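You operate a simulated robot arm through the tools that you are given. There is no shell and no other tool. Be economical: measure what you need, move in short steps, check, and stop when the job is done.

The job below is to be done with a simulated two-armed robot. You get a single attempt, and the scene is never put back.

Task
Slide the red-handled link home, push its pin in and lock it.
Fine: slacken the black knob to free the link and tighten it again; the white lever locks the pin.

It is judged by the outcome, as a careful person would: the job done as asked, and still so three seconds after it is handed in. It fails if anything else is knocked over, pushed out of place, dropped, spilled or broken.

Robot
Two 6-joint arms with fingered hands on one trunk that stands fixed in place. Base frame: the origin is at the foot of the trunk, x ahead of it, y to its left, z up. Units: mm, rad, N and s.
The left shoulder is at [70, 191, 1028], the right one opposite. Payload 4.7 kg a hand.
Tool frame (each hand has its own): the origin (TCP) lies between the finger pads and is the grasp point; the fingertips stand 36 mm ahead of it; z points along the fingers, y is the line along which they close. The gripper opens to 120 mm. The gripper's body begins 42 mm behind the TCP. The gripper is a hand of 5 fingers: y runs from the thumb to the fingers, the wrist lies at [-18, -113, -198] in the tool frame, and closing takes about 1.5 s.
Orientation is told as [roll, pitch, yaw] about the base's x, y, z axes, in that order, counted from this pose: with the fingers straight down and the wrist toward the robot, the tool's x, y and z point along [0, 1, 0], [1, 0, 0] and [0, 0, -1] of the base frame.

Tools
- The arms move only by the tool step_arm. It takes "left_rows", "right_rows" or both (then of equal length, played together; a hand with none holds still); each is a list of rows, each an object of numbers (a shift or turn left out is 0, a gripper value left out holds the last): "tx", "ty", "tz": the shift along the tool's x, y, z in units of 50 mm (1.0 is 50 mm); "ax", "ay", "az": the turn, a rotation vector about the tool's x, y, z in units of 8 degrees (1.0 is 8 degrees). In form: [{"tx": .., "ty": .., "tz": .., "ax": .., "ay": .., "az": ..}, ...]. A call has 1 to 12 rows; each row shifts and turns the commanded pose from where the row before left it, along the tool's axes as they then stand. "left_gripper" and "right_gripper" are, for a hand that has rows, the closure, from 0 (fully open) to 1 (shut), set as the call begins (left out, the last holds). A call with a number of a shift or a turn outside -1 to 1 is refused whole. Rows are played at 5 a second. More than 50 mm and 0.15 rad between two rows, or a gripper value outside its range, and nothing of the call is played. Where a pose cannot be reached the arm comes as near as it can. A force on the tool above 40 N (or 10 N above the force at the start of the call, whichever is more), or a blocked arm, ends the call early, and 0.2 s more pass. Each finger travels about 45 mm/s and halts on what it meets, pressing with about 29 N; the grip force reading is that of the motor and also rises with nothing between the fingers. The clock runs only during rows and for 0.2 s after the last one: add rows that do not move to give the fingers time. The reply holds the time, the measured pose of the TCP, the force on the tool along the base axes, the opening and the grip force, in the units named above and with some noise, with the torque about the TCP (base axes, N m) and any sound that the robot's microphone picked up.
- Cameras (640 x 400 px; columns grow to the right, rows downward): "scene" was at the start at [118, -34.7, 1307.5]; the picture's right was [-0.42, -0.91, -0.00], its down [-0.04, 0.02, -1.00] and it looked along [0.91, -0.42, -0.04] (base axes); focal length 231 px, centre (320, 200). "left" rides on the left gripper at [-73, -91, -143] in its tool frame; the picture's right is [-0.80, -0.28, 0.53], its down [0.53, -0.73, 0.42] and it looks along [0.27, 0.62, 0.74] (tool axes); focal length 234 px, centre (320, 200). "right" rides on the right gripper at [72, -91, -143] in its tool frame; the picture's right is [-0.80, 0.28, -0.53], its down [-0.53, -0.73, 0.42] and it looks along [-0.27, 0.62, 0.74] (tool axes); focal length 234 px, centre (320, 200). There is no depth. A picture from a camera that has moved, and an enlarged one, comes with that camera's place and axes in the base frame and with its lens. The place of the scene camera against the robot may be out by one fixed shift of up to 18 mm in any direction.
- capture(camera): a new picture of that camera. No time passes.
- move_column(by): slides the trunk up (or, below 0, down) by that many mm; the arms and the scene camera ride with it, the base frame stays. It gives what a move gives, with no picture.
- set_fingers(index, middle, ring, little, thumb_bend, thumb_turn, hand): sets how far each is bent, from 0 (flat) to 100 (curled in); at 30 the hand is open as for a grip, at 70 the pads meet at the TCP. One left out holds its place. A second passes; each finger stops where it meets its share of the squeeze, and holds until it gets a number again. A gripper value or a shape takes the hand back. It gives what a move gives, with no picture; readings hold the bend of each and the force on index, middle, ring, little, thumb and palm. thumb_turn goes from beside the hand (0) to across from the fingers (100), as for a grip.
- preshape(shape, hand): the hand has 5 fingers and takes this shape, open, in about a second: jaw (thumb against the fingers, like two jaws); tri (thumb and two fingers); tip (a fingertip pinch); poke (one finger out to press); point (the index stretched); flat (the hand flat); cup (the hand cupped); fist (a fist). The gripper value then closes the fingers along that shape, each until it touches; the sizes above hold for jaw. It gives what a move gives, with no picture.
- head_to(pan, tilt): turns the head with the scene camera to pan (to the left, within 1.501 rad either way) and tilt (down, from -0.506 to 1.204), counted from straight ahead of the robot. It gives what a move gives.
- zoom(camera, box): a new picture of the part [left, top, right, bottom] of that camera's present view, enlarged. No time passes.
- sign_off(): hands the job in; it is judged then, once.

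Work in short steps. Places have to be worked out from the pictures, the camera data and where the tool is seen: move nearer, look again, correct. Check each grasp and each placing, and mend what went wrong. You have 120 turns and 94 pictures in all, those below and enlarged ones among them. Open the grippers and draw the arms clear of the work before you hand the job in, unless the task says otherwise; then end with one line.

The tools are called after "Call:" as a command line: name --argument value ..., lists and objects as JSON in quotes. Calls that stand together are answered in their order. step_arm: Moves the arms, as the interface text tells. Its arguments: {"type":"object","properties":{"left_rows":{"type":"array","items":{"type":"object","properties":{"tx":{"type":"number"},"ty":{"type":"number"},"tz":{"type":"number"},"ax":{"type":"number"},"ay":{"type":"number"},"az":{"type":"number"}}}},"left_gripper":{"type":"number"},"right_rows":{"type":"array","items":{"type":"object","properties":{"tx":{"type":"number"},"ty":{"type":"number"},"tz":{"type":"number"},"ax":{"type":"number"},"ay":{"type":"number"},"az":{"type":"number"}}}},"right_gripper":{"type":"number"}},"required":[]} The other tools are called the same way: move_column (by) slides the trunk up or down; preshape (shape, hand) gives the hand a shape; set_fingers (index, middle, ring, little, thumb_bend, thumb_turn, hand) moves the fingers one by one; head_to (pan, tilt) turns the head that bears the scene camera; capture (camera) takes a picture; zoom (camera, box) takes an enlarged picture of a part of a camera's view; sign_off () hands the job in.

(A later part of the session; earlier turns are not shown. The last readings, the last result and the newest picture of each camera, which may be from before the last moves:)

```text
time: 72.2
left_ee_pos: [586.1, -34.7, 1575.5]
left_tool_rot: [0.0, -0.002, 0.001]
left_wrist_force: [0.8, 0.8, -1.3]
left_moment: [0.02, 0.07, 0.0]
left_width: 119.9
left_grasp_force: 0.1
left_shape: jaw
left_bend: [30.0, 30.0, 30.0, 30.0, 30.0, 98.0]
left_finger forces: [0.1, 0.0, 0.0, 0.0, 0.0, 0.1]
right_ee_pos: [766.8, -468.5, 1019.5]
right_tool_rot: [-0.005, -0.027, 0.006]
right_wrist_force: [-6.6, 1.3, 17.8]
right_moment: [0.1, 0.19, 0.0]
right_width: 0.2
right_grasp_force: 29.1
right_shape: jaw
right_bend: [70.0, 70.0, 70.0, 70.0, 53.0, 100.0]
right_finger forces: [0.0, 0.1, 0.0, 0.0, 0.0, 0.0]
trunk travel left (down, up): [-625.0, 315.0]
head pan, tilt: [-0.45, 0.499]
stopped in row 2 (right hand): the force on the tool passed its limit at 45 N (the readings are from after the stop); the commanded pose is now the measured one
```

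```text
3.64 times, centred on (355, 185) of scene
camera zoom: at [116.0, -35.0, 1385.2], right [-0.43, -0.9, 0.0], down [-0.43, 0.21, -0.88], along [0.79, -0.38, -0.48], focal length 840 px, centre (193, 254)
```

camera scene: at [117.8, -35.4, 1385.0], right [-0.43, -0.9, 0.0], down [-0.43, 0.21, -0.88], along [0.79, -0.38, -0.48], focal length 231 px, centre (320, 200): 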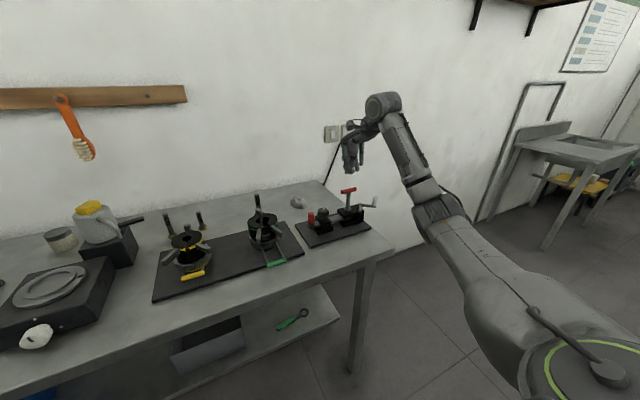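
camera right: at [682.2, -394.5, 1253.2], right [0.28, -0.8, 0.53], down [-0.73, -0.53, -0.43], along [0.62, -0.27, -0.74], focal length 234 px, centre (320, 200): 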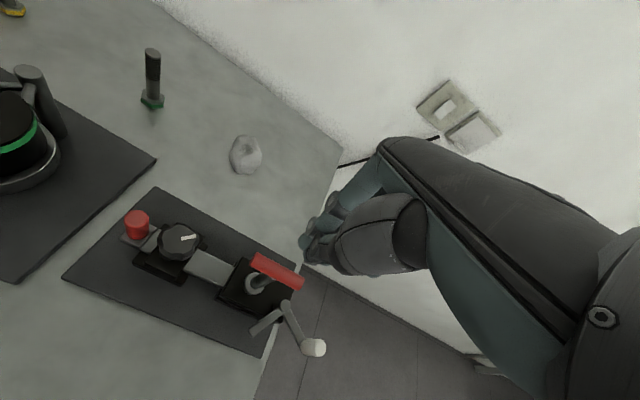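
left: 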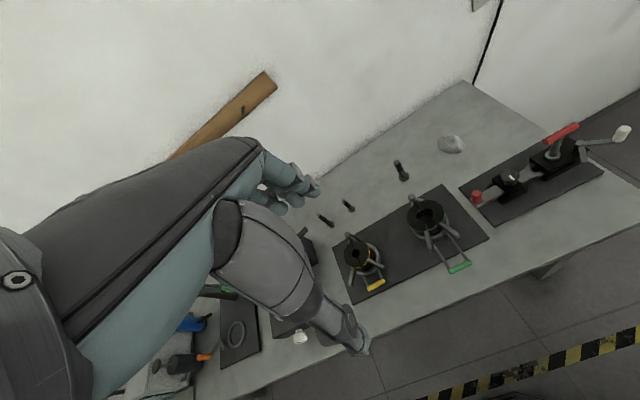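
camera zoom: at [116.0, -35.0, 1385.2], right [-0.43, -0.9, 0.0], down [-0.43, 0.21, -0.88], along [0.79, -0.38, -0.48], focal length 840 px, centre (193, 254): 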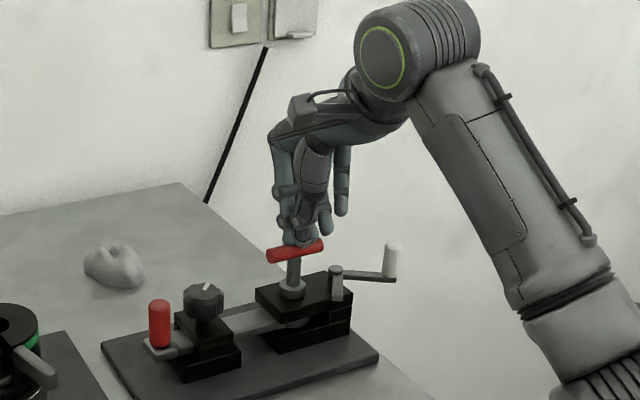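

The pin went down ~27 mm then hit a firm stop at 45 N. I lift off and look closely to tell whether it's seated.

Call:
step_arm --right_rows '[{"tz": -0.8}, {"tz": -0.8}, {"tz": -0.6}, {}]'

Call:
zoom --camera "right" --box '[180, 220, 340, 340]'

Call:
zoom --camera "scene" --box '[325, 175, 390, 235]'

```text
time: 73.2
left_ee_pos: [587.7, -36.2, 1574.2]
left_tool_rot: [0.0, -0.001, 0.003]
left_wrist_force: [-0.2, 0.3, 0.8]
left_moment: [-0.01, 0.0, 0.04]
left_width: 119.7
left_grasp_force: 0.1
left_shape: jaw
left_bend: [30.0, 30.0, 30.0, 30.0, 30.0, 98.0]
left_finger forces: [0.0, 0.1, 0.0, 0.0, 0.0, 0.0]
right_ee_pos: [766.5, -468.2, 1124.7]
right_tool_rot: [-0.003, -0.02, 0.0]
right_wrist_force: [-0.2, -0.5, 0.4]
right_moment: [-0.01, -0.03, -0.01]
right_width: 0.1
right_grasp_force: 29.3
right_shape: jaw
right_bend: [70.0, 70.0, 70.0, 70.0, 53.0, 100.0]
right_finger forces: [0.1, 0.0, 0.1, 0.1, 0.0, 0.1]
trunk travel left (down, up): [-625.0, 315.0]
head pan, tilt: [-0.45, 0.499]
```

```text
3.33 times, centred on (260, 280) of right
camera zoom: at [671.5, -396.6, 1264.9], right [0.27, -0.8, 0.53], down [-0.72, -0.53, -0.44], along [0.64, -0.27, -0.72], focal length 781 px, centre (520, -67)
```

zoom: 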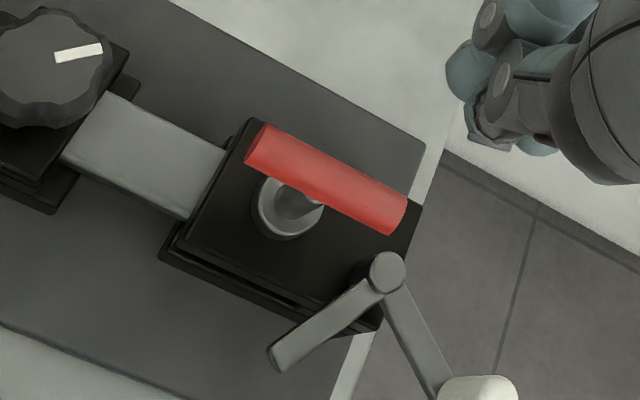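

```text
6.67 times, centred on (358, 205) of scene
camera zoom: at [118.0, -36.0, 1384.9], right [-0.43, -0.9, 0.0], down [-0.43, 0.21, -0.88], along [0.79, -0.38, -0.48], focal length 1540 px, centre (70, 167)
```

zoom: 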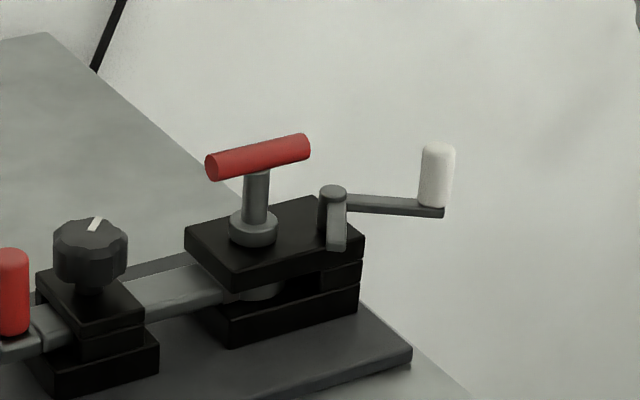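

I zoom closely on the shaft and dog to see how the lock engages.

Call:
zoom --camera "right" --box '[225, 240, 305, 305]'

Call:
zoom --camera "scene" --box '[340, 190, 376, 222]'

```text
6.15 times, centred on (265, 272) of right
camera zoom: at [671.5, -396.6, 1264.9], right [0.27, -0.8, 0.53], down [-0.72, -0.53, -0.44], along [0.64, -0.27, -0.72], focal length 1441 px, centre (658, -246)
```

zoom: 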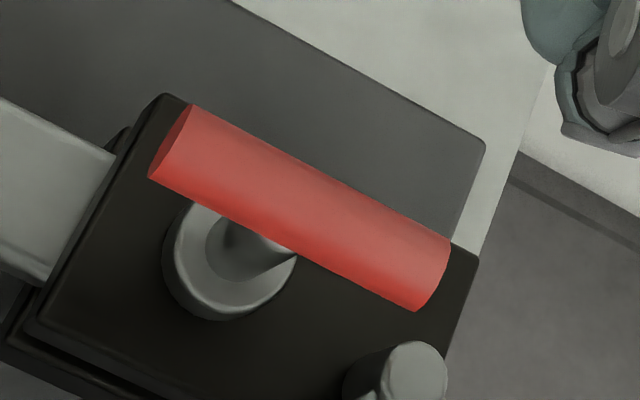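

```text
12.50 times, centred on (358, 206) of scene
camera zoom: at [118.0, -36.0, 1384.9], right [-0.43, -0.9, 0.0], down [-0.43, 0.21, -0.88], along [0.79, -0.38, -0.48], focal length 2888 px, centre (-155, 125)
```

zoom: 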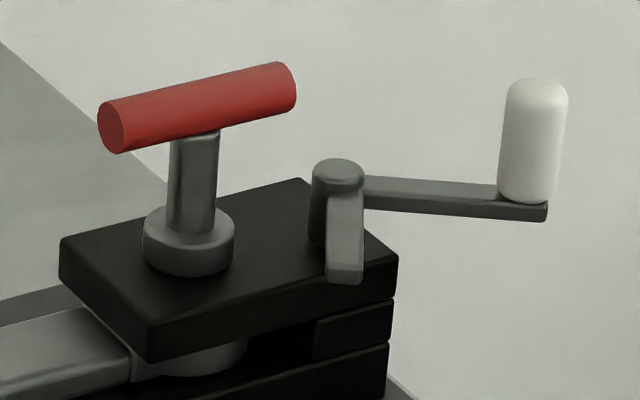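

The upper plate spans only z≈900–912, so a ~30 mm travel means the pin has passed through the link eye and bottomed. Next, the lever: its grip is at ≈(733,−559, z 939–976), the dog must swing CW toward the pin. I go above it with a pinch at yaw −0.56.

Call:
preshape --shape "tip" --hand "right"

Call:
step_arm --right_rows '[{"tx": -0.6}, {"tx": -0.6}, {"tx": -0.6, "az": 1, "ax": 0.14}, {"az": 1}, {"az": 1}, {"az": 1}, {}]'

Call:
capture --camera "right"

Call:
zoom --camera "scene" --box '[300, 100, 460, 260]'

```text
time: 74.1
left_ee_pos: [588.7, -35.3, 1575.7]
left_tool_rot: [0.001, 0.001, 0.001]
left_wrist_force: [0.3, -0.4, -0.5]
left_moment: [0.01, -0.05, 0.0]
left_width: 119.6
left_grasp_force: 0.1
left_shape: jaw
left_bend: [30.0, 30.0, 30.0, 30.0, 30.0, 98.0]
left_finger forces: [0.0, 0.0, 0.0, 0.0, 0.1, 0.0]
right_ee_pos: [765.4, -468.1, 1123.5]
right_tool_rot: [-0.004, -0.018, 0.002]
right_wrist_force: [0.1, 0.0, 0.2]
right_moment: [0.0, 0.0, -0.01]
right_width: 119.4
right_grasp_force: 0.1
right_shape: tip
right_bend: [30.0, 98.0, 99.0, 99.0, 30.0, 98.0]
right_finger forces: [0.1, 0.1, 0.0, 0.1, 0.0, 0.1]
trunk travel left (down, up): [-625.0, 315.0]
head pan, tilt: [-0.45, 0.499]
```

```text
time: 75.7
left_ee_pos: [588.0, -34.6, 1575.4]
left_tool_rot: [0.001, 0.0, 0.0]
left_wrist_force: [-0.2, -0.3, -0.6]
left_moment: [0.01, -0.04, 0.01]
left_width: 119.8
left_grasp_force: 0.0
left_shape: jaw
left_bend: [30.0, 30.0, 30.0, 30.0, 30.0, 98.0]
left_finger forces: [0.0, 0.1, 0.0, 0.1, 0.1, 0.0]
right_ee_pos: [766.5, -559.9, 1125.1]
right_tool_rot: [-0.002, 0.0, -0.56]
right_wrist_force: [0.5, -0.9, 0.3]
right_moment: [-0.01, -0.01, 0.0]
right_width: 119.7
right_grasp_force: 0.0
right_shape: tip
right_bend: [30.0, 98.0, 99.0, 99.0, 30.0, 98.0]
right_finger forces: [0.0, 0.1, 0.1, 0.0, 0.1, 0.0]
trunk travel left (down, up): [-625.0, 315.0]
head pan, tilt: [-0.45, 0.499]
```

```text
40 pictures are left
camera right: at [726.7, -449.8, 1267.8], right [-0.19, -0.83, 0.53], down [-0.9, -0.06, -0.42], along [0.39, -0.56, -0.74], focal length 234 px, centre (320, 200)
```

right: 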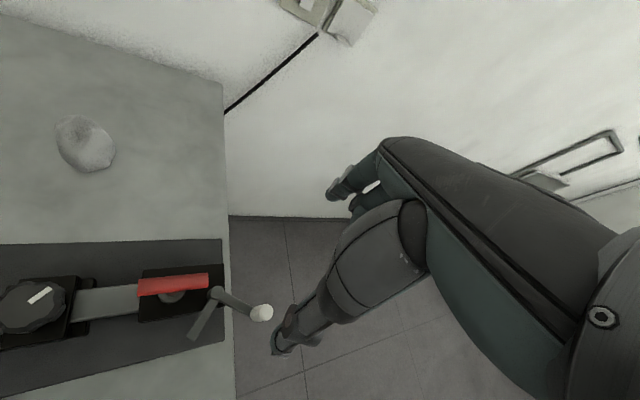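

```text
2.50 times, centred on (380, 180) of scene
camera zoom: at [117.5, -36.0, 1385.0], right [-0.43, -0.9, 0.0], down [-0.43, 0.21, -0.88], along [0.79, -0.38, -0.48], focal length 578 px, centre (170, 250)
```

zoom: 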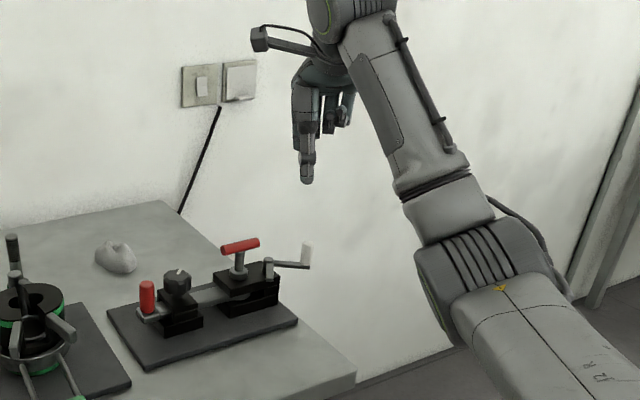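

Grip refined to (728,−555), hub (762,−513). I position above it and go partway down.

Call:
step_arm --right_rows '[{"ty": -0.36, "tx": -0.16}, {"ty": -0.35, "tx": -0.16}, {"tz": 0.8}, {"tz": 0.8}, {}]'

Call:
capture --camera "right"

```text
time: 76.9
left_ee_pos: [588.4, -34.4, 1574.7]
left_tool_rot: [0.001, -0.003, 0.002]
left_wrist_force: [-0.5, -0.2, 0.5]
left_moment: [-0.03, 0.03, 0.0]
left_width: 119.7
left_grasp_force: 0.1
left_shape: jaw
left_bend: [30.0, 30.0, 30.0, 30.0, 30.0, 98.0]
left_finger forces: [0.0, 0.0, 0.0, 0.0, 0.1, 0.0]
right_ee_pos: [728.5, -552.7, 1044.6]
right_tool_rot: [-0.002, -0.003, -0.555]
right_wrist_force: [-0.2, 0.3, 0.2]
right_moment: [-0.02, 0.0, 0.03]
right_width: 119.9
right_grasp_force: 0.0
right_shape: tip
right_bend: [30.0, 98.0, 99.0, 99.0, 30.0, 98.0]
right_finger forces: [0.0, 0.1, 0.0, 0.0, 0.0, 0.0]
trunk travel left (down, up): [-625.0, 315.0]
head pan, tilt: [-0.45, 0.499]
```

```text
38 pictures are left
camera right: at [689.1, -442.9, 1188.3], right [-0.19, -0.83, 0.53], down [-0.9, -0.07, -0.43], along [0.39, -0.56, -0.74], focal length 234 px, centre (320, 200)
```

right: 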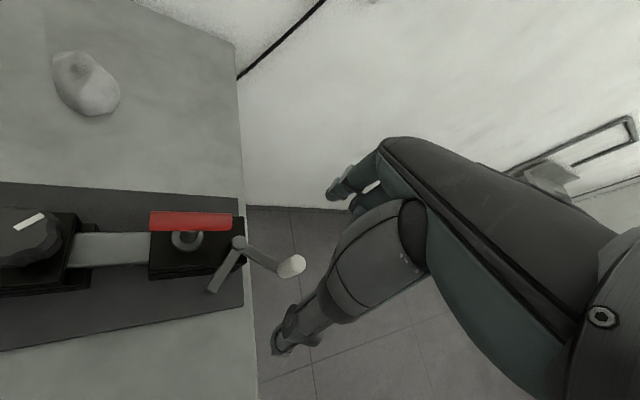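

Alignment confirmed. I descend to z≈985 and close on the grip.

Call:
step_arm --right_rows '[{"tz": 0.4}, {"tz": 0.4}, {"tz": 0.4}, {}]'

Call:
step_arm --right_rows '[{}, {}, {}, {}, {}, {}, {}, {}, {}]' --right_gripper 1.0

Call:
zoom --camera "right" --box '[180, 140, 420, 360]'

```text
time: 77.9
left_ee_pos: [587.4, -35.3, 1574.7]
left_tool_rot: [0.0, -0.001, 0.002]
left_wrist_force: [-0.1, 0.1, -0.7]
left_moment: [0.0, -0.02, 0.01]
left_width: 119.8
left_grasp_force: 0.1
left_shape: jaw
left_bend: [30.0, 30.0, 30.0, 30.0, 30.0, 98.0]
left_finger forces: [0.1, 0.0, 0.0, 0.1, 0.0, 0.1]
right_ee_pos: [728.2, -553.1, 984.6]
right_tool_rot: [-0.002, -0.002, -0.556]
right_wrist_force: [0.4, 1.1, -0.5]
right_moment: [-0.01, 0.02, -0.04]
right_width: 119.5
right_grasp_force: 0.0
right_shape: tip
right_bend: [30.0, 98.0, 99.0, 99.0, 30.0, 98.0]
right_finger forces: [0.1, 0.1, 0.0, 0.0, 0.0, 0.0]
trunk travel left (down, up): [-625.0, 315.0]
head pan, tilt: [-0.45, 0.499]
```

```text
time: 79.9
left_ee_pos: [587.3, -35.0, 1573.7]
left_tool_rot: [-0.002, 0.0, 0.001]
left_wrist_force: [0.2, 0.0, 0.2]
left_moment: [-0.03, -0.01, -0.01]
left_width: 119.8
left_grasp_force: 0.0
left_shape: jaw
left_bend: [30.0, 30.0, 30.0, 30.0, 30.0, 98.0]
left_finger forces: [0.0, 0.0, 0.1, 0.1, 0.0, 0.0]
right_ee_pos: [728.3, -552.6, 984.8]
right_tool_rot: [-0.001, -0.002, -0.557]
right_wrist_force: [0.1, 1.2, -1.5]
right_moment: [0.02, -0.02, -0.06]
right_width: 11.3
right_grasp_force: 28.2
right_shape: tip
right_bend: [71.0, 100.0, 100.0, 100.0, 73.0, 100.0]
right_finger forces: [25.5, 0.0, 0.0, 0.0, 24.9, 0.0]
trunk travel left (down, up): [-625.0, 315.0]
head pan, tilt: [-0.45, 0.499]
```

```text
1.82 times, centred on (300, 250) of right
camera zoom: at [688.3, -443.9, 1127.2], right [-0.19, -0.83, 0.53], down [-0.9, -0.07, -0.42], along [0.39, -0.56, -0.74], focal length 426 px, centre (356, 109)
```

zoom: 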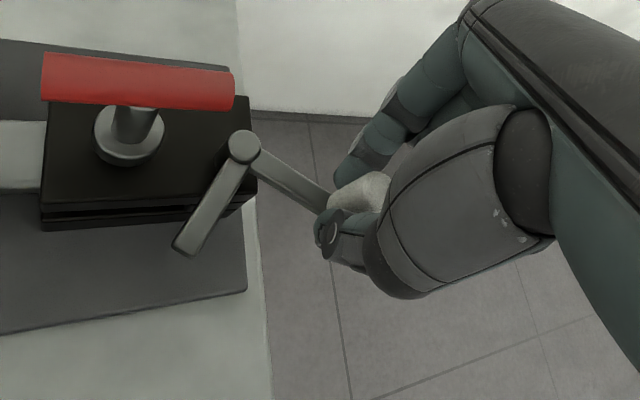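

Gripped. I swing the lever CW along its arc, first 30°, checking forces.

Call:
step_arm --right_rows '[{"ty": -0.185, "tx": 0.04}, {"ty": -0.174, "tx": 0.071}, {"ty": -0.158, "tx": 0.099}, {}]'

Call:
zoom --camera "right" --box '[180, 140, 420, 360]'

```text
time: 80.9
left_ee_pos: [589.4, -36.9, 1574.6]
left_tool_rot: [0.002, -0.001, -0.001]
left_wrist_force: [-0.6, 0.3, 0.2]
left_moment: [0.0, -0.01, 0.0]
left_width: 120.0
left_grasp_force: 0.0
left_shape: jaw
left_bend: [30.0, 30.0, 30.0, 30.0, 30.0, 98.0]
left_finger forces: [0.0, 0.1, 0.1, 0.1, 0.0, 0.0]
right_ee_pos: [709.3, -532.2, 983.7]
right_tool_rot: [-0.002, 0.0, -0.558]
right_wrist_force: [-2.6, -4.6, -3.2]
right_moment: [-0.13, 0.07, -0.11]
right_width: 11.2
right_grasp_force: 28.8
right_shape: tip
right_bend: [71.0, 100.0, 100.0, 100.0, 74.0, 100.0]
right_finger forces: [21.0, 0.1, 0.1, 0.0, 22.7, 0.0]
trunk travel left (down, up): [-625.0, 315.0]
head pan, tilt: [-0.45, 0.499]
```

```text
1.82 times, centred on (300, 250) of right
camera zoom: at [671.1, -422.9, 1127.3], right [-0.19, -0.83, 0.53], down [-0.9, -0.06, -0.42], along [0.38, -0.56, -0.74], focal length 426 px, centre (356, 109)
```

zoom: 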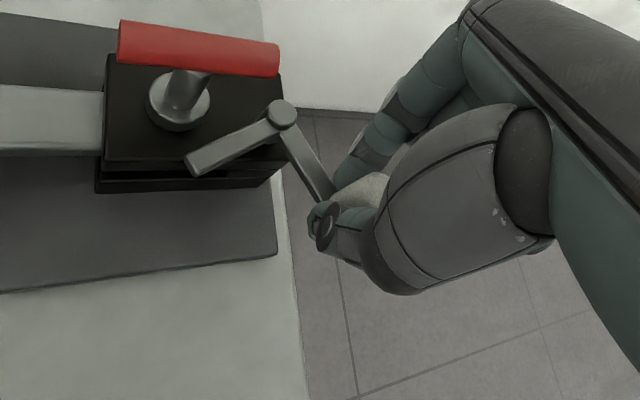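

Lever swings freely, dog moving toward the pin. I continue 30° more.

Call:
step_arm --right_rows '[{"ty": -0.14, "tx": 0.127}, {"ty": -0.115, "tx": 0.147}, {"ty": -0.087, "tx": 0.167}, {}]'

Call:
zoom --camera "right" --box '[180, 140, 420, 360]'

```text
time: 81.9
left_ee_pos: [585.3, -41.0, 1576.7]
left_tool_rot: [0.003, -0.004, 0.002]
left_wrist_force: [-0.1, 0.6, -0.8]
left_moment: [-0.01, 0.01, 0.01]
left_width: 119.7
left_grasp_force: 0.1
left_shape: jaw
left_bend: [30.0, 30.0, 30.0, 30.0, 30.0, 98.0]
left_finger forces: [0.1, 0.0, 0.0, 0.1, 0.0, 0.0]
right_ee_pos: [703.4, -511.8, 984.4]
right_tool_rot: [-0.002, -0.003, -0.564]
right_wrist_force: [-23.1, -32.5, 2.7]
right_moment: [-1.55, 0.66, -0.8]
right_width: 10.6
right_grasp_force: 28.5
right_shape: tip
right_bend: [71.0, 100.0, 100.0, 100.0, 74.0, 98.0]
right_finger forces: [60.2, 0.1, 0.0, 0.0, 24.5, 0.0]
trunk travel left (down, up): [-625.0, 315.0]
head pan, tilt: [-0.45, 0.499]
```

```text
1.82 times, centred on (300, 250) of right
camera zoom: at [664.7, -400.8, 1127.2], right [-0.19, -0.83, 0.53], down [-0.9, -0.06, -0.42], along [0.38, -0.56, -0.74], focal length 426 px, centre (356, 109)
```

zoom: 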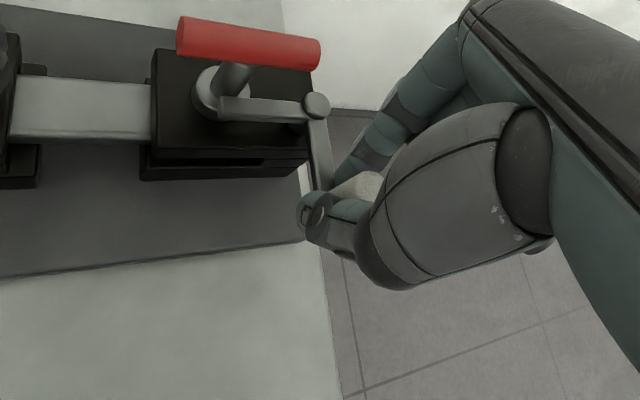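

The lever stopped hard (40 N) after ~52° with the dog against the pin's shaft. I release and inspect from above.

Call:
step_arm --right_rows '[{}, {}, {}, {}, {}, {"tz": -0.9}, {"tz": -0.9}, {"tz": -0.9}, {"ty": -0.4, "tx": -0.8}, {}]' --right_gripper 0.0

Call:
capture --camera "right"

Call:
zoom --camera "scene" --box '[340, 185, 380, 225]'

```text
time: 84.1
left_ee_pos: [590.0, -33.0, 1574.3]
left_tool_rot: [-0.002, 0.001, 0.004]
left_wrist_force: [0.7, 0.3, -0.5]
left_moment: [-0.04, 0.02, -0.03]
left_width: 119.7
left_grasp_force: 0.0
left_shape: jaw
left_bend: [30.0, 30.0, 30.0, 30.0, 30.0, 98.0]
left_finger forces: [0.0, 0.0, 0.0, 0.0, 0.0, 0.0]
right_ee_pos: [682.0, -539.0, 1109.4]
right_tool_rot: [-0.002, -0.005, -0.554]
right_wrist_force: [-0.3, 0.5, 0.2]
right_moment: [0.0, 0.03, 0.0]
right_width: 119.8
right_grasp_force: 0.1
right_shape: tip
right_bend: [30.0, 98.0, 99.0, 99.0, 30.0, 98.0]
right_finger forces: [0.1, 0.0, 0.0, 0.1, 0.0, 0.1]
right hand out of reach, approached as far as the arm can: row 8
trunk travel left (down, up): [-625.0, 315.0]
head pan, tilt: [-0.45, 0.499]
```

```text
34 pictures are left
camera right: at [642.3, -430.5, 1252.4], right [-0.19, -0.83, 0.53], down [-0.9, -0.07, -0.43], along [0.39, -0.55, -0.73], focal length 234 px, centre (320, 200)
```

right: 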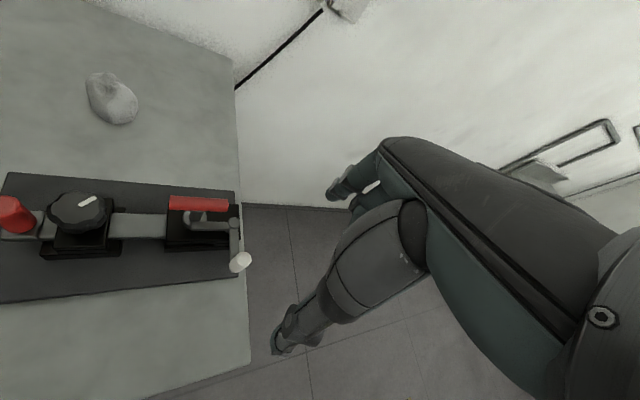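

```text
10.00 times, centred on (360, 205) of scene
camera zoom: at [118.9, -34.2, 1384.9], right [-0.43, -0.9, 0.0], down [-0.43, 0.21, -0.88], along [0.79, -0.38, -0.48], focal length 2310 px, centre (-80, 150)
```

zoom: 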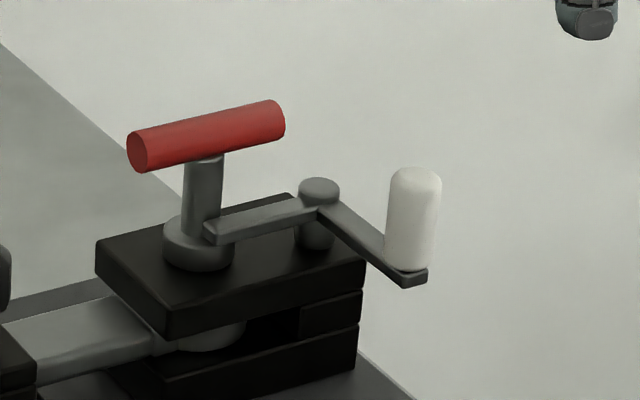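

I look closely at the shaft near the bar for a neck/groove, and at the link position in the slot.

Call:
zoom --camera "scene" --box '[344, 193, 360, 209]'

Call:
zoom --camera "right" --box '[0, 170, 260, 300]'

```text
16.00 times, centred on (352, 201) of scene
camera zoom: at [118.9, -34.2, 1384.9], right [-0.43, -0.9, 0.0], down [-0.43, 0.21, -0.88], along [0.79, -0.38, -0.48], focal length 3697 px, centre (-192, 184)
```

zoom: 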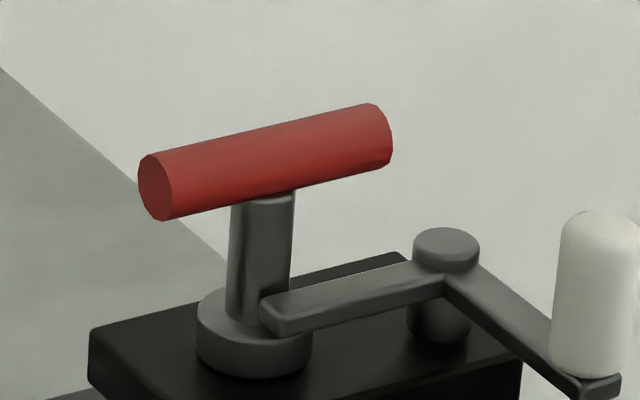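

```text
2.46 times, centred on (130, 235) of right
camera zoom: at [642.3, -430.5, 1252.4], right [-0.19, -0.83, 0.53], down [-0.9, -0.07, -0.43], along [0.39, -0.55, -0.73], focal length 576 px, centre (788, 114)
```

zoom: 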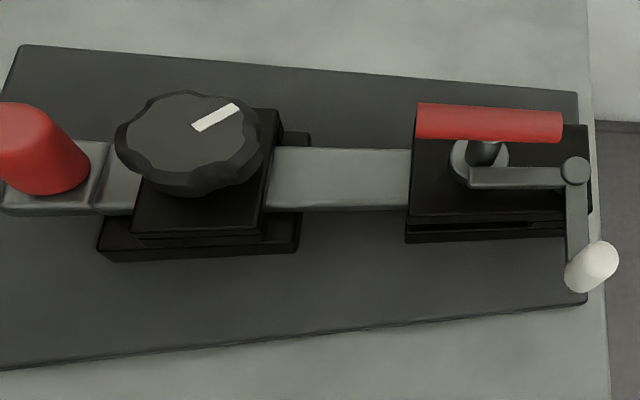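

The dog lies over the collar against the shaft. To verify the lock, I'll grip the T-bar and try lifting it slightly. Moving over it with a tri grip at yaw 0.

Call:
preshape --shape "tri" --hand "right"

Call:
step_arm --right_rows '[{"az": -1}, {"az": -1}, {"az": -1}, {"az": -1}, {"ty": 0.6, "tx": 0.47}, {"ty": 0.6, "tx": 0.47}, {"ty": 0.58, "tx": 0.47}, {"tz": 0.8}, {"tz": 0.8}, {}]'

Call:
zoom --camera "right" --box '[200, 150, 440, 350]'

```text
time: 85.0
left_ee_pos: [587.7, -35.5, 1575.4]
left_tool_rot: [-0.002, -0.001, 0.002]
left_wrist_force: [-0.3, -0.3, -0.7]
left_moment: [0.02, -0.05, -0.04]
left_width: 119.9
left_grasp_force: 0.0
left_shape: jaw
left_bend: [30.0, 30.0, 30.0, 30.0, 30.0, 98.0]
left_finger forces: [0.0, 0.1, 0.0, 0.0, 0.0, 0.0]
right_ee_pos: [681.4, -541.4, 1109.8]
right_tool_rot: [0.001, -0.005, -0.554]
right_wrist_force: [-0.5, -0.1, -0.5]
right_moment: [-0.01, -0.03, 0.01]
right_width: 119.8
right_grasp_force: 0.0
right_shape: tri
right_bend: [30.0, 30.0, 99.0, 99.0, 30.0, 98.0]
right_finger forces: [0.0, 0.0, 0.0, 0.0, 0.0, 0.0]
trunk travel left (down, up): [-625.0, 315.0]
head pan, tilt: [-0.45, 0.499]
```

```text
time: 87.2
left_ee_pos: [588.2, -35.6, 1574.5]
left_tool_rot: [-0.001, 0.002, 0.002]
left_wrist_force: [0.7, 1.0, 0.3]
left_moment: [-0.03, -0.01, 0.0]
left_width: 119.7
left_grasp_force: 0.2
left_shape: jaw
left_bend: [30.0, 30.0, 30.0, 30.0, 30.0, 98.0]
left_finger forces: [0.1, 0.1, 0.0, 0.0, 0.0, 0.1]
right_ee_pos: [769.7, -468.7, 1030.9]
right_tool_rot: [-0.003, -0.002, 0.0]
right_wrist_force: [0.2, 0.3, 0.8]
right_moment: [-0.01, 0.02, -0.02]
right_width: 119.8
right_grasp_force: 0.0
right_shape: tri
right_bend: [30.0, 30.0, 99.0, 99.0, 30.0, 98.0]
right_finger forces: [0.1, 0.0, 0.0, 0.0, 0.0, 0.0]
trunk travel left (down, up): [-625.0, 315.0]
head pan, tilt: [-0.45, 0.499]
```

```text
2.00 times, centred on (320, 250) of right
camera zoom: at [678.6, -396.5, 1174.0], right [0.28, -0.8, 0.53], down [-0.73, -0.54, -0.42], along [0.62, -0.27, -0.74], focal length 468 px, centre (320, 100)
```

zoom: 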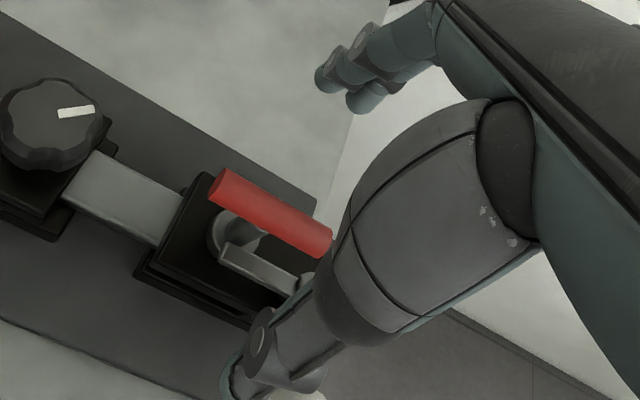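

Bar centre z≈970. I descend to z≈990 and close on it.

Call:
step_arm --right_rows '[{"tz": 0.4, "ty": 0.04}, {"tz": 0.4}, {}]'

Call:
step_arm --right_rows '[{}, {}, {}, {}, {}, {}, {}, {}, {}]' --right_gripper 1.0

Call:
step_arm --right_rows '[{"tz": -0.04}, {"tz": -0.04}, {}]'

Call:
zoom --camera "scene" --box '[340, 175, 390, 225]'

```text
time: 88.0
left_ee_pos: [587.8, -34.7, 1575.2]
left_tool_rot: [0.001, 0.0, 0.002]
left_wrist_force: [0.2, 0.1, 0.8]
left_moment: [-0.02, -0.01, -0.02]
left_width: 119.8
left_grasp_force: 0.1
left_shape: jaw
left_bend: [30.0, 30.0, 30.0, 30.0, 30.0, 98.0]
left_finger forces: [0.0, 0.0, 0.1, 0.1, 0.0, 0.0]
right_ee_pos: [773.1, -468.7, 992.0]
right_tool_rot: [-0.003, -0.001, 0.0]
right_wrist_force: [0.4, -0.2, 0.3]
right_moment: [0.0, -0.01, 0.01]
right_width: 119.9
right_grasp_force: 0.1
right_shape: tri
right_bend: [30.0, 30.0, 99.0, 99.0, 30.0, 98.0]
right_finger forces: [0.0, 0.0, 0.0, 0.0, 0.0, 0.1]
trunk travel left (down, up): [-625.0, 315.0]
head pan, tilt: [-0.45, 0.499]
```

```text
time: 90.0
left_ee_pos: [587.8, -35.9, 1575.0]
left_tool_rot: [0.0, -0.001, 0.001]
left_wrist_force: [-1.2, 0.5, 0.0]
left_moment: [0.0, -0.03, -0.03]
left_width: 119.7
left_grasp_force: 0.1
left_shape: jaw
left_bend: [30.0, 30.0, 30.0, 30.0, 30.0, 98.0]
left_finger forces: [0.1, 0.0, 0.0, 0.1, 0.0, 0.0]
right_ee_pos: [774.2, -468.7, 991.4]
right_tool_rot: [-0.002, 0.001, 0.002]
right_wrist_force: [-3.0, 1.5, -0.7]
right_moment: [0.12, 0.16, 0.05]
right_width: 3.2
right_grasp_force: 28.7
right_shape: tri
right_bend: [70.0, 70.0, 100.0, 100.0, 74.0, 100.0]
right_finger forces: [12.7, 10.3, 0.1, 0.0, 26.0, 0.1]
trunk travel left (down, up): [-625.0, 315.0]
head pan, tilt: [-0.45, 0.499]
```

```text
time: 90.8
left_ee_pos: [589.9, -34.2, 1574.0]
left_tool_rot: [0.001, 0.001, 0.001]
left_wrist_force: [0.2, 1.1, 0.4]
left_moment: [0.01, 0.0, 0.0]
left_width: 119.6
left_grasp_force: 0.0
left_shape: jaw
left_bend: [30.0, 30.0, 30.0, 30.0, 30.0, 98.0]
left_finger forces: [0.0, 0.1, 0.0, 0.1, 0.0, 0.1]
right_ee_pos: [773.3, -469.0, 993.8]
right_tool_rot: [-0.003, 0.003, 0.003]
right_wrist_force: [-3.0, 5.1, -10.8]
right_moment: [0.21, 0.09, 0.01]
right_width: 3.1
right_grasp_force: 28.7
right_shape: tri
right_bend: [70.0, 70.0, 100.0, 100.0, 74.0, 100.0]
right_finger forces: [13.2, 12.4, 0.0, 0.1, 25.0, 0.0]
trunk travel left (down, up): [-625.0, 315.0]
head pan, tilt: [-0.45, 0.499]
```

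```text
8.00 times, centred on (365, 200) of scene
camera zoom: at [118.9, -35.8, 1384.7], right [-0.43, -0.9, 0.0], down [-0.43, 0.21, -0.88], along [0.79, -0.38, -0.48], focal length 1848 px, centre (-40, 200)
```

zoom: 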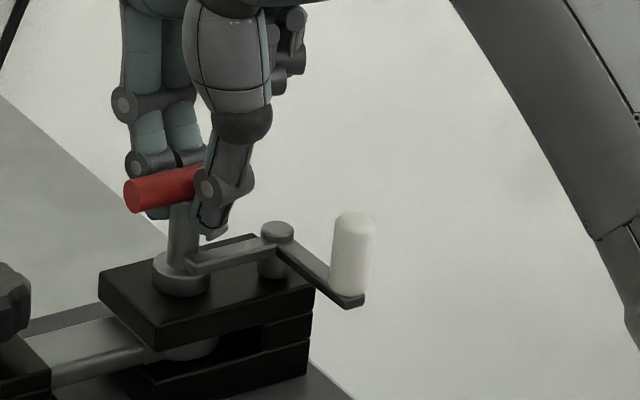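

The pin resists lifting (−11 N) while pushing it in took ~1 N: it's locked. I release, rise, and go to the knob to tighten it.

Call:
step_arm --right_rows '[{"tz": 0.06}, {}, {}, {}, {}, {}, {"tz": -0.8}, {"tz": -0.8}, {"tz": -0.8}]' --right_gripper 0.0

Call:
step_arm --right_rows '[{"tx": 0.7}, {"tx": 0.7}, {"tx": 0.74}, {"az": -1}, {"az": -1}, {"az": -1}, {"az": -1}, {"tz": 0.8}, {"tz": 0.8}, {}]'

Call:
capture --camera "right"

```text
time: 92.8
left_ee_pos: [586.7, -34.9, 1575.7]
left_tool_rot: [-0.001, -0.003, 0.0]
left_wrist_force: [-1.3, -0.7, 0.3]
left_moment: [-0.03, -0.01, -0.01]
left_width: 119.8
left_grasp_force: 0.2
left_shape: jaw
left_bend: [30.0, 30.0, 30.0, 30.0, 30.0, 98.0]
left_finger forces: [0.0, 0.0, 0.0, 0.0, 0.0, 0.0]
right_ee_pos: [771.2, -469.7, 1115.8]
right_tool_rot: [-0.005, 0.0, -0.001]
right_wrist_force: [-0.2, 0.2, 0.6]
right_moment: [-0.01, 0.0, -0.01]
right_width: 119.6
right_grasp_force: 0.0
right_shape: tri
right_bend: [30.0, 30.0, 99.0, 99.0, 30.0, 98.0]
right_finger forces: [0.1, 0.1, 0.1, 0.1, 0.0, 0.0]
trunk travel left (down, up): [-625.0, 315.0]
head pan, tilt: [-0.45, 0.499]
```

```text
time: 95.0
left_ee_pos: [587.5, -34.9, 1575.0]
left_tool_rot: [0.002, -0.003, 0.002]
left_wrist_force: [-0.1, 1.1, -0.6]
left_moment: [-0.02, -0.01, -0.02]
left_width: 119.9
left_grasp_force: 0.0
left_shape: jaw
left_bend: [30.0, 30.0, 30.0, 30.0, 30.0, 98.0]
left_finger forces: [0.1, 0.1, 0.1, 0.0, 0.1, 0.0]
right_ee_pos: [772.3, -361.0, 1032.1]
right_tool_rot: [-0.004, 0.003, 0.562]
right_wrist_force: [-0.1, -0.2, 0.6]
right_moment: [0.0, -0.03, -0.02]
right_width: 120.1
right_grasp_force: 0.1
right_shape: tri
right_bend: [30.0, 30.0, 99.0, 99.0, 30.0, 98.0]
right_finger forces: [0.0, 0.0, 0.0, 0.1, 0.0, 0.1]
trunk travel left (down, up): [-625.0, 315.0]
head pan, tilt: [-0.45, 0.499]
```

```text
28 pictures are left
camera right: at [655.6, -348.2, 1175.1], right [0.66, -0.53, 0.53], down [-0.34, -0.84, -0.42], along [0.67, 0.1, -0.74], focal length 234 px, centre (320, 200)
```

right: 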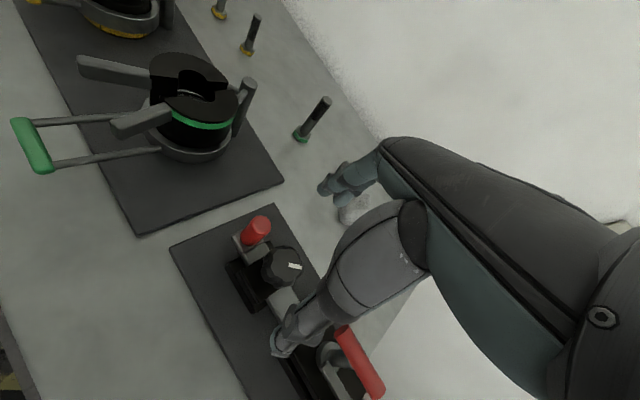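

The link handle now is nearer the knob, so I start from a slightly smaller yaw (~0.35) to keep the index finger clear, and descend.

Call:
step_arm --right_rows '[{"az": 0.8}, {"az": 0.7}, {"tz": 0.5}, {"tz": 0.5}, {"tz": 0.5}, {}]'

Call:
step_arm --right_rows '[{}, {}, {}, {}, {}, {}, {}, {}, {}]' --right_gripper 1.0

Call:
zoom --camera "right" --box '[200, 150, 440, 350]'

```text
time: 96.4
left_ee_pos: [588.1, -34.7, 1575.2]
left_tool_rot: [-0.002, 0.002, 0.001]
left_wrist_force: [0.1, -0.5, -0.8]
left_moment: [-0.01, -0.01, 0.04]
left_width: 119.9
left_grasp_force: 0.0
left_shape: jaw
left_bend: [30.0, 30.0, 30.0, 30.0, 30.0, 98.0]
left_finger forces: [0.1, 0.0, 0.0, 0.0, 0.1, 0.0]
right_ee_pos: [772.6, -361.5, 957.9]
right_tool_rot: [-0.004, -0.002, 0.351]
right_wrist_force: [-0.4, -0.4, 0.5]
right_moment: [0.01, -0.03, -0.01]
right_width: 119.7
right_grasp_force: 0.1
right_shape: tri
right_bend: [30.0, 30.0, 99.0, 99.0, 30.0, 98.0]
right_finger forces: [0.0, 0.0, 0.0, 0.0, 0.0, 0.0]
trunk travel left (down, up): [-625.0, 315.0]
head pan, tilt: [-0.45, 0.499]
```

```text
time: 98.4
left_ee_pos: [588.7, -35.8, 1574.6]
left_tool_rot: [0.0, -0.001, 0.002]
left_wrist_force: [-0.3, 0.0, 0.2]
left_moment: [0.03, -0.01, -0.01]
left_width: 119.9
left_grasp_force: 0.1
left_shape: jaw
left_bend: [30.0, 30.0, 30.0, 30.0, 30.0, 98.0]
left_finger forces: [0.1, 0.0, 0.0, 0.0, 0.1, 0.1]
right_ee_pos: [771.7, -362.0, 956.5]
right_tool_rot: [-0.001, 0.002, 0.351]
right_wrist_force: [-2.4, -0.6, -4.7]
right_moment: [-0.06, 0.22, 0.01]
right_width: 29.1
right_grasp_force: 28.9
right_shape: tri
right_bend: [74.0, 61.0, 100.0, 100.0, 74.0, 100.0]
right_finger forces: [12.8, 11.1, 0.0, 0.1, 28.7, 0.0]
trunk travel left (down, up): [-625.0, 315.0]
head pan, tilt: [-0.45, 0.499]
```

```text
2.00 times, centred on (320, 250) of right
camera zoom: at [661.8, -326.1, 1100.1], right [0.54, -0.66, 0.53], down [-0.51, -0.75, -0.42], along [0.67, -0.04, -0.74], focal length 468 px, centre (320, 100)
```

zoom: 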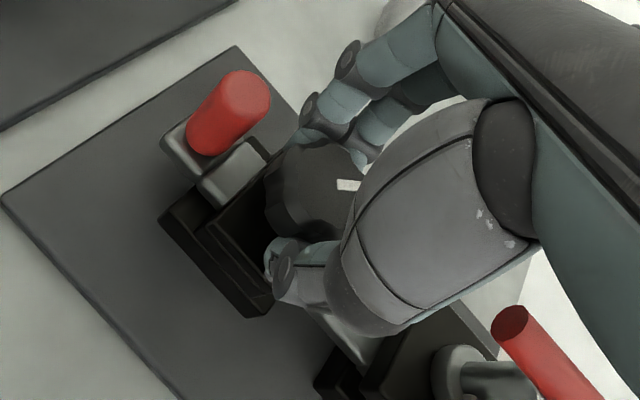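

Gripped. Turn CW ~52°.

Call:
step_arm --right_rows '[{"az": 0.93}, {"az": 0.93}, {"az": 0.93}, {"az": 0.93}, {"az": 0.93}, {"az": 0.93}, {"az": 0.93}]'

Call:
step_arm --right_rows '[{}, {}, {}, {}, {}, {}]' --right_gripper 0.2

Call:
step_arm --right_rows '[{"az": -0.93}, {"az": -0.93}, {"az": -0.93}, {"az": -0.93}, {"az": -0.93}, {"az": -0.93}, {"az": -0.93}, {}]'

Call:
zoom --camera "right" --box '[200, 150, 440, 350]'

```text
time: 100.0
left_ee_pos: [588.0, -34.6, 1574.8]
left_tool_rot: [0.001, -0.001, 0.0]
left_wrist_force: [0.4, 0.6, 0.7]
left_moment: [-0.02, 0.0, -0.01]
left_width: 119.8
left_grasp_force: 0.1
left_shape: jaw
left_bend: [30.0, 30.0, 30.0, 30.0, 30.0, 98.0]
left_finger forces: [0.0, 0.0, 0.1, 0.0, 0.1, 0.0]
right_ee_pos: [773.3, -362.8, 956.9]
right_tool_rot: [-0.002, 0.002, -0.562]
right_wrist_force: [-10.3, 5.4, -7.9]
right_moment: [0.2, 0.45, 0.11]
right_width: 28.8
right_grasp_force: 29.1
right_shape: tri
right_bend: [74.0, 61.0, 100.0, 100.0, 74.0, 100.0]
right_finger forces: [11.5, 11.6, 0.1, 0.0, 37.5, 0.1]
trunk travel left (down, up): [-625.0, 315.0]
head pan, tilt: [-0.45, 0.499]
```

```text
time: 101.4
left_ee_pos: [588.3, -34.7, 1574.7]
left_tool_rot: [-0.001, -0.001, 0.002]
left_wrist_force: [-1.2, -0.4, 0.6]
left_moment: [0.0, -0.01, 0.01]
left_width: 119.9
left_grasp_force: 0.0
left_shape: jaw
left_bend: [30.0, 30.0, 30.0, 30.0, 30.0, 98.0]
left_finger forces: [0.1, 0.1, 0.0, 0.1, 0.1, 0.0]
right_ee_pos: [772.7, -362.6, 957.3]
right_tool_rot: [0.0, -0.001, -0.559]
right_wrist_force: [-0.1, 1.0, 0.3]
right_moment: [0.01, 0.04, 0.01]
right_width: 95.8
right_grasp_force: 0.0
right_shape: tri
right_bend: [26.0, 34.0, 99.0, 99.0, 52.0, 99.0]
right_finger forces: [0.0, 0.0, 0.1, 0.1, 0.1, 0.0]
trunk travel left (down, up): [-625.0, 315.0]
head pan, tilt: [-0.45, 0.499]
```

```text
time: 103.2
left_ee_pos: [588.6, -34.7, 1575.5]
left_tool_rot: [-0.001, 0.001, 0.001]
left_wrist_force: [0.1, -0.8, 0.0]
left_moment: [0.02, 0.0, 0.02]
left_width: 119.9
left_grasp_force: 0.0
left_shape: jaw
left_bend: [30.0, 30.0, 30.0, 30.0, 30.0, 98.0]
left_finger forces: [0.0, 0.0, 0.0, 0.0, 0.1, 0.0]
right_ee_pos: [772.2, -363.2, 956.4]
right_tool_rot: [-0.004, 0.0, 0.351]
right_wrist_force: [0.3, 0.4, -0.1]
right_moment: [-0.02, -0.02, -0.01]
right_width: 95.9
right_grasp_force: 0.1
right_shape: tri
right_bend: [26.0, 34.0, 99.0, 99.0, 52.0, 99.0]
right_finger forces: [0.1, 0.1, 0.0, 0.1, 0.0, 0.0]
trunk travel left (down, up): [-625.0, 315.0]
head pan, tilt: [-0.45, 0.499]
```

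```text
2.00 times, centred on (320, 250) of right
camera zoom: at [660.8, -326.5, 1100.7], right [0.54, -0.66, 0.53], down [-0.5, -0.75, -0.42], along [0.67, -0.04, -0.74], focal length 468 px, centre (320, 100)
```

zoom: 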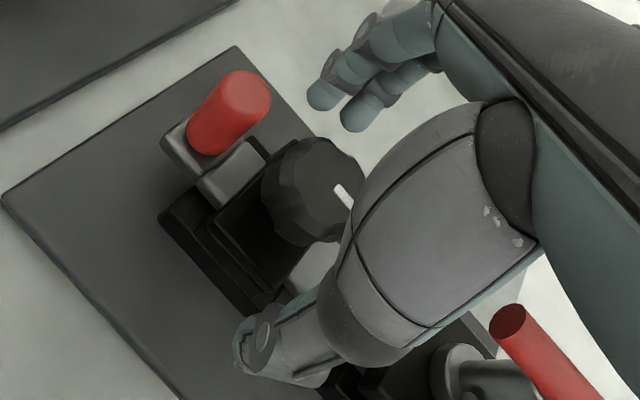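

Mark turned CW ~52° (now ~−y). Another stroke.

Call:
step_arm --right_rows '[{}, {}, {}, {}, {}, {}, {}]' --right_gripper 1.0

Call:
step_arm --right_rows '[{"az": 0.93}, {"az": 0.93}, {"az": 0.93}, {"az": 0.93}, {"az": 0.93}, {"az": 0.93}, {"az": 0.93}]'

Call:
step_arm --right_rows '[{}, {}, {}, {}, {}, {}]' --right_gripper 0.2

Call:
step_arm --right_rows '[{"az": -0.93}, {"az": -0.93}, {"az": -0.93}, {"az": -0.93}, {"az": -0.93}, {"az": -0.93}, {"az": -0.93}, {}]'

Call:
zoom --camera "right" --box '[200, 150, 440, 350]'

```text
time: 104.8
left_ee_pos: [589.4, -35.3, 1574.3]
left_tool_rot: [0.001, 0.001, 0.002]
left_wrist_force: [0.1, 0.6, 0.4]
left_moment: [0.0, 0.02, 0.01]
left_width: 119.6
left_grasp_force: 0.1
left_shape: jaw
left_bend: [30.0, 30.0, 30.0, 30.0, 30.0, 98.0]
left_finger forces: [0.0, 0.0, 0.0, 0.0, 0.0, 0.0]
right_ee_pos: [772.5, -362.6, 956.6]
right_tool_rot: [-0.004, 0.003, 0.351]
right_wrist_force: [-3.0, -0.1, -3.4]
right_moment: [-0.01, 0.23, -0.03]
right_width: 30.1
right_grasp_force: 29.3
right_shape: tri
right_bend: [74.0, 60.0, 100.0, 100.0, 74.0, 100.0]
right_finger forces: [13.4, 10.9, 0.0, 0.0, 30.2, 0.0]
trunk travel left (down, up): [-625.0, 315.0]
head pan, tilt: [-0.45, 0.499]
```

```text
time: 106.4
left_ee_pos: [589.9, -35.2, 1574.5]
left_tool_rot: [0.002, -0.001, 0.002]
left_wrist_force: [-0.8, 1.1, 0.4]
left_moment: [-0.02, 0.02, -0.01]
left_width: 120.0
left_grasp_force: 0.0
left_shape: jaw
left_bend: [30.0, 30.0, 30.0, 30.0, 30.0, 98.0]
left_finger forces: [0.1, 0.0, 0.0, 0.0, 0.0, 0.0]
right_ee_pos: [770.5, -363.3, 957.5]
right_tool_rot: [-0.003, -0.002, -0.562]
right_wrist_force: [-12.9, 5.0, -12.2]
right_moment: [0.22, 0.44, 0.11]
right_width: 28.9
right_grasp_force: 28.8
right_shape: tri
right_bend: [74.0, 61.0, 100.0, 100.0, 73.0, 100.0]
right_finger forces: [11.8, 11.5, 0.1, 0.0, 37.1, 0.1]
trunk travel left (down, up): [-625.0, 315.0]
head pan, tilt: [-0.45, 0.499]
```

```text
time: 107.8
left_ee_pos: [589.0, -35.0, 1574.8]
left_tool_rot: [-0.001, 0.0, 0.003]
left_wrist_force: [0.7, 0.6, 0.0]
left_moment: [0.04, 0.0, 0.02]
left_width: 120.1
left_grasp_force: 0.0
left_shape: jaw
left_bend: [30.0, 30.0, 30.0, 30.0, 30.0, 98.0]
left_finger forces: [0.0, 0.1, 0.0, 0.1, 0.1, 0.0]
right_ee_pos: [772.5, -362.4, 957.5]
right_tool_rot: [-0.001, -0.002, -0.559]
right_wrist_force: [-0.8, -0.2, 0.1]
right_moment: [0.01, 0.0, -0.02]
right_width: 95.8
right_grasp_force: 0.1
right_shape: tri
right_bend: [26.0, 34.0, 99.0, 99.0, 52.0, 99.0]
right_finger forces: [0.0, 0.0, 0.0, 0.0, 0.0, 0.0]
trunk travel left (down, up): [-625.0, 315.0]
head pan, tilt: [-0.45, 0.499]
```

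```text
time: 109.6
left_ee_pos: [588.7, -35.3, 1574.6]
left_tool_rot: [0.0, 0.001, 0.002]
left_wrist_force: [0.3, -0.2, 0.3]
left_moment: [0.0, 0.03, 0.0]
left_width: 119.6
left_grasp_force: 0.2
left_shape: jaw
left_bend: [30.0, 30.0, 30.0, 30.0, 30.0, 98.0]
left_finger forces: [0.1, 0.1, 0.0, 0.0, 0.1, 0.1]
right_ee_pos: [771.9, -362.9, 958.1]
right_tool_rot: [-0.003, 0.001, 0.352]
right_wrist_force: [-0.6, 0.0, 0.5]
right_moment: [-0.01, 0.0, 0.01]
right_width: 95.6
right_grasp_force: 0.0
right_shape: tri
right_bend: [26.0, 34.0, 99.0, 99.0, 52.0, 99.0]
right_finger forces: [0.1, 0.0, 0.0, 0.0, 0.0, 0.1]
trunk travel left (down, up): [-625.0, 315.0]
head pan, tilt: [-0.45, 0.499]
```

```text
2.00 times, centred on (320, 250) of right
camera zoom: at [661.2, -326.5, 1100.8], right [0.54, -0.66, 0.53], down [-0.5, -0.75, -0.42], along [0.67, -0.04, -0.74], focal length 468 px, centre (320, 100)
```

zoom: 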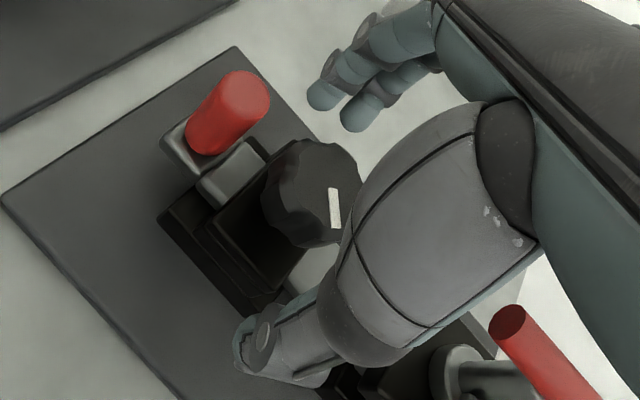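

Second stroke turned it only ~33°: tightening or slipping. I do another stroke and compare the mark.

Call:
step_arm --right_rows '[{}, {}, {}, {}, {}, {}, {}]' --right_gripper 1.0

Call:
step_arm --right_rows '[{"az": 0.93}, {"az": 0.93}, {"az": 0.93}, {"az": 0.93}]'

Call:
step_arm --right_rows '[{"az": 0.93}, {"az": 0.93}, {"az": 0.93}]'

Call:
zoom --camera "right" --box '[180, 160, 420, 380]'

```text
time: 111.2
left_ee_pos: [589.6, -36.2, 1575.9]
left_tool_rot: [0.001, 0.0, 0.001]
left_wrist_force: [0.0, -0.4, -0.1]
left_moment: [-0.05, -0.01, 0.03]
left_width: 119.7
left_grasp_force: 0.1
left_shape: jaw
left_bend: [30.0, 30.0, 30.0, 30.0, 30.0, 98.0]
left_finger forces: [0.0, 0.0, 0.0, 0.0, 0.0, 0.1]
right_ee_pos: [772.3, -362.6, 956.5]
right_tool_rot: [0.0, 0.002, 0.352]
right_wrist_force: [-1.7, -1.3, -4.3]
right_moment: [-0.05, 0.25, 0.05]
right_width: 30.0
right_grasp_force: 29.3
right_shape: tri
right_bend: [74.0, 60.0, 100.0, 100.0, 74.0, 100.0]
right_finger forces: [13.5, 10.5, 0.0, 0.1, 29.1, 0.0]
trunk travel left (down, up): [-625.0, 315.0]
head pan, tilt: [-0.45, 0.499]
```

```text
time: 112.2
left_ee_pos: [588.2, -36.4, 1574.7]
left_tool_rot: [0.0, 0.0, 0.001]
left_wrist_force: [0.5, -0.2, -0.4]
left_moment: [0.01, 0.0, 0.02]
left_width: 119.3
left_grasp_force: 0.1
left_shape: jaw
left_bend: [30.0, 30.0, 30.0, 30.0, 30.0, 98.0]
left_finger forces: [0.1, 0.0, 0.1, 0.1, 0.1, 0.1]
right_ee_pos: [771.2, -361.7, 958.1]
right_tool_rot: [-0.004, 0.002, -0.17]
right_wrist_force: [-9.3, 1.5, -7.7]
right_moment: [0.08, 0.44, 0.14]
right_width: 29.4
right_grasp_force: 29.0
right_shape: tri
right_bend: [74.0, 60.0, 100.0, 100.0, 74.0, 100.0]
right_finger forces: [12.9, 10.9, 0.0, 0.0, 34.7, 0.0]
trunk travel left (down, up): [-625.0, 315.0]
head pan, tilt: [-0.45, 0.499]
```

```text
time: 113.0
left_ee_pos: [588.9, -35.4, 1574.9]
left_tool_rot: [0.0, -0.001, 0.001]
left_wrist_force: [-0.3, -0.7, 0.6]
left_moment: [0.0, 0.01, -0.01]
left_width: 119.8
left_grasp_force: 0.1
left_shape: jaw
left_bend: [30.0, 30.0, 30.0, 30.0, 30.0, 98.0]
left_finger forces: [0.1, 0.0, 0.0, 0.1, 0.0, 0.0]
right_ee_pos: [770.9, -361.7, 955.9]
right_tool_rot: [-0.004, 0.001, -0.563]
right_wrist_force: [-11.9, 2.2, -10.6]
right_moment: [0.17, 0.56, 0.14]
right_width: 29.0
right_grasp_force: 29.5
right_shape: tri
right_bend: [74.0, 61.0, 100.0, 100.0, 74.0, 100.0]
right_finger forces: [12.7, 12.1, 0.0, 0.0, 35.9, 0.0]
trunk travel left (down, up): [-625.0, 315.0]
head pan, tilt: [-0.45, 0.499]
```

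```text
1.82 times, centred on (300, 270) of right
camera zoom: at [732.7, -253.3, 1099.7], right [-0.19, -0.83, 0.53], down [-0.9, -0.06, -0.42], along [0.38, -0.56, -0.74], focal length 426 px, centre (356, 73)
```

zoom: 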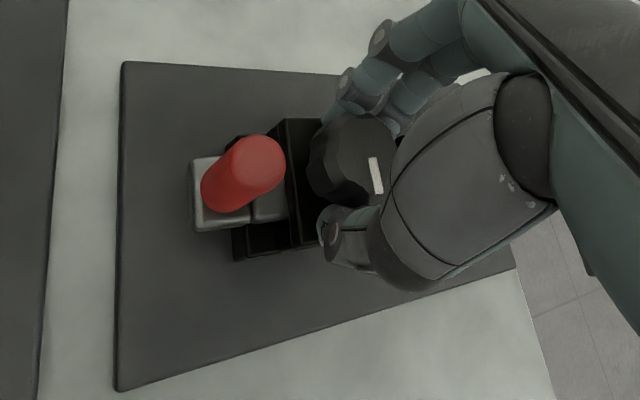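

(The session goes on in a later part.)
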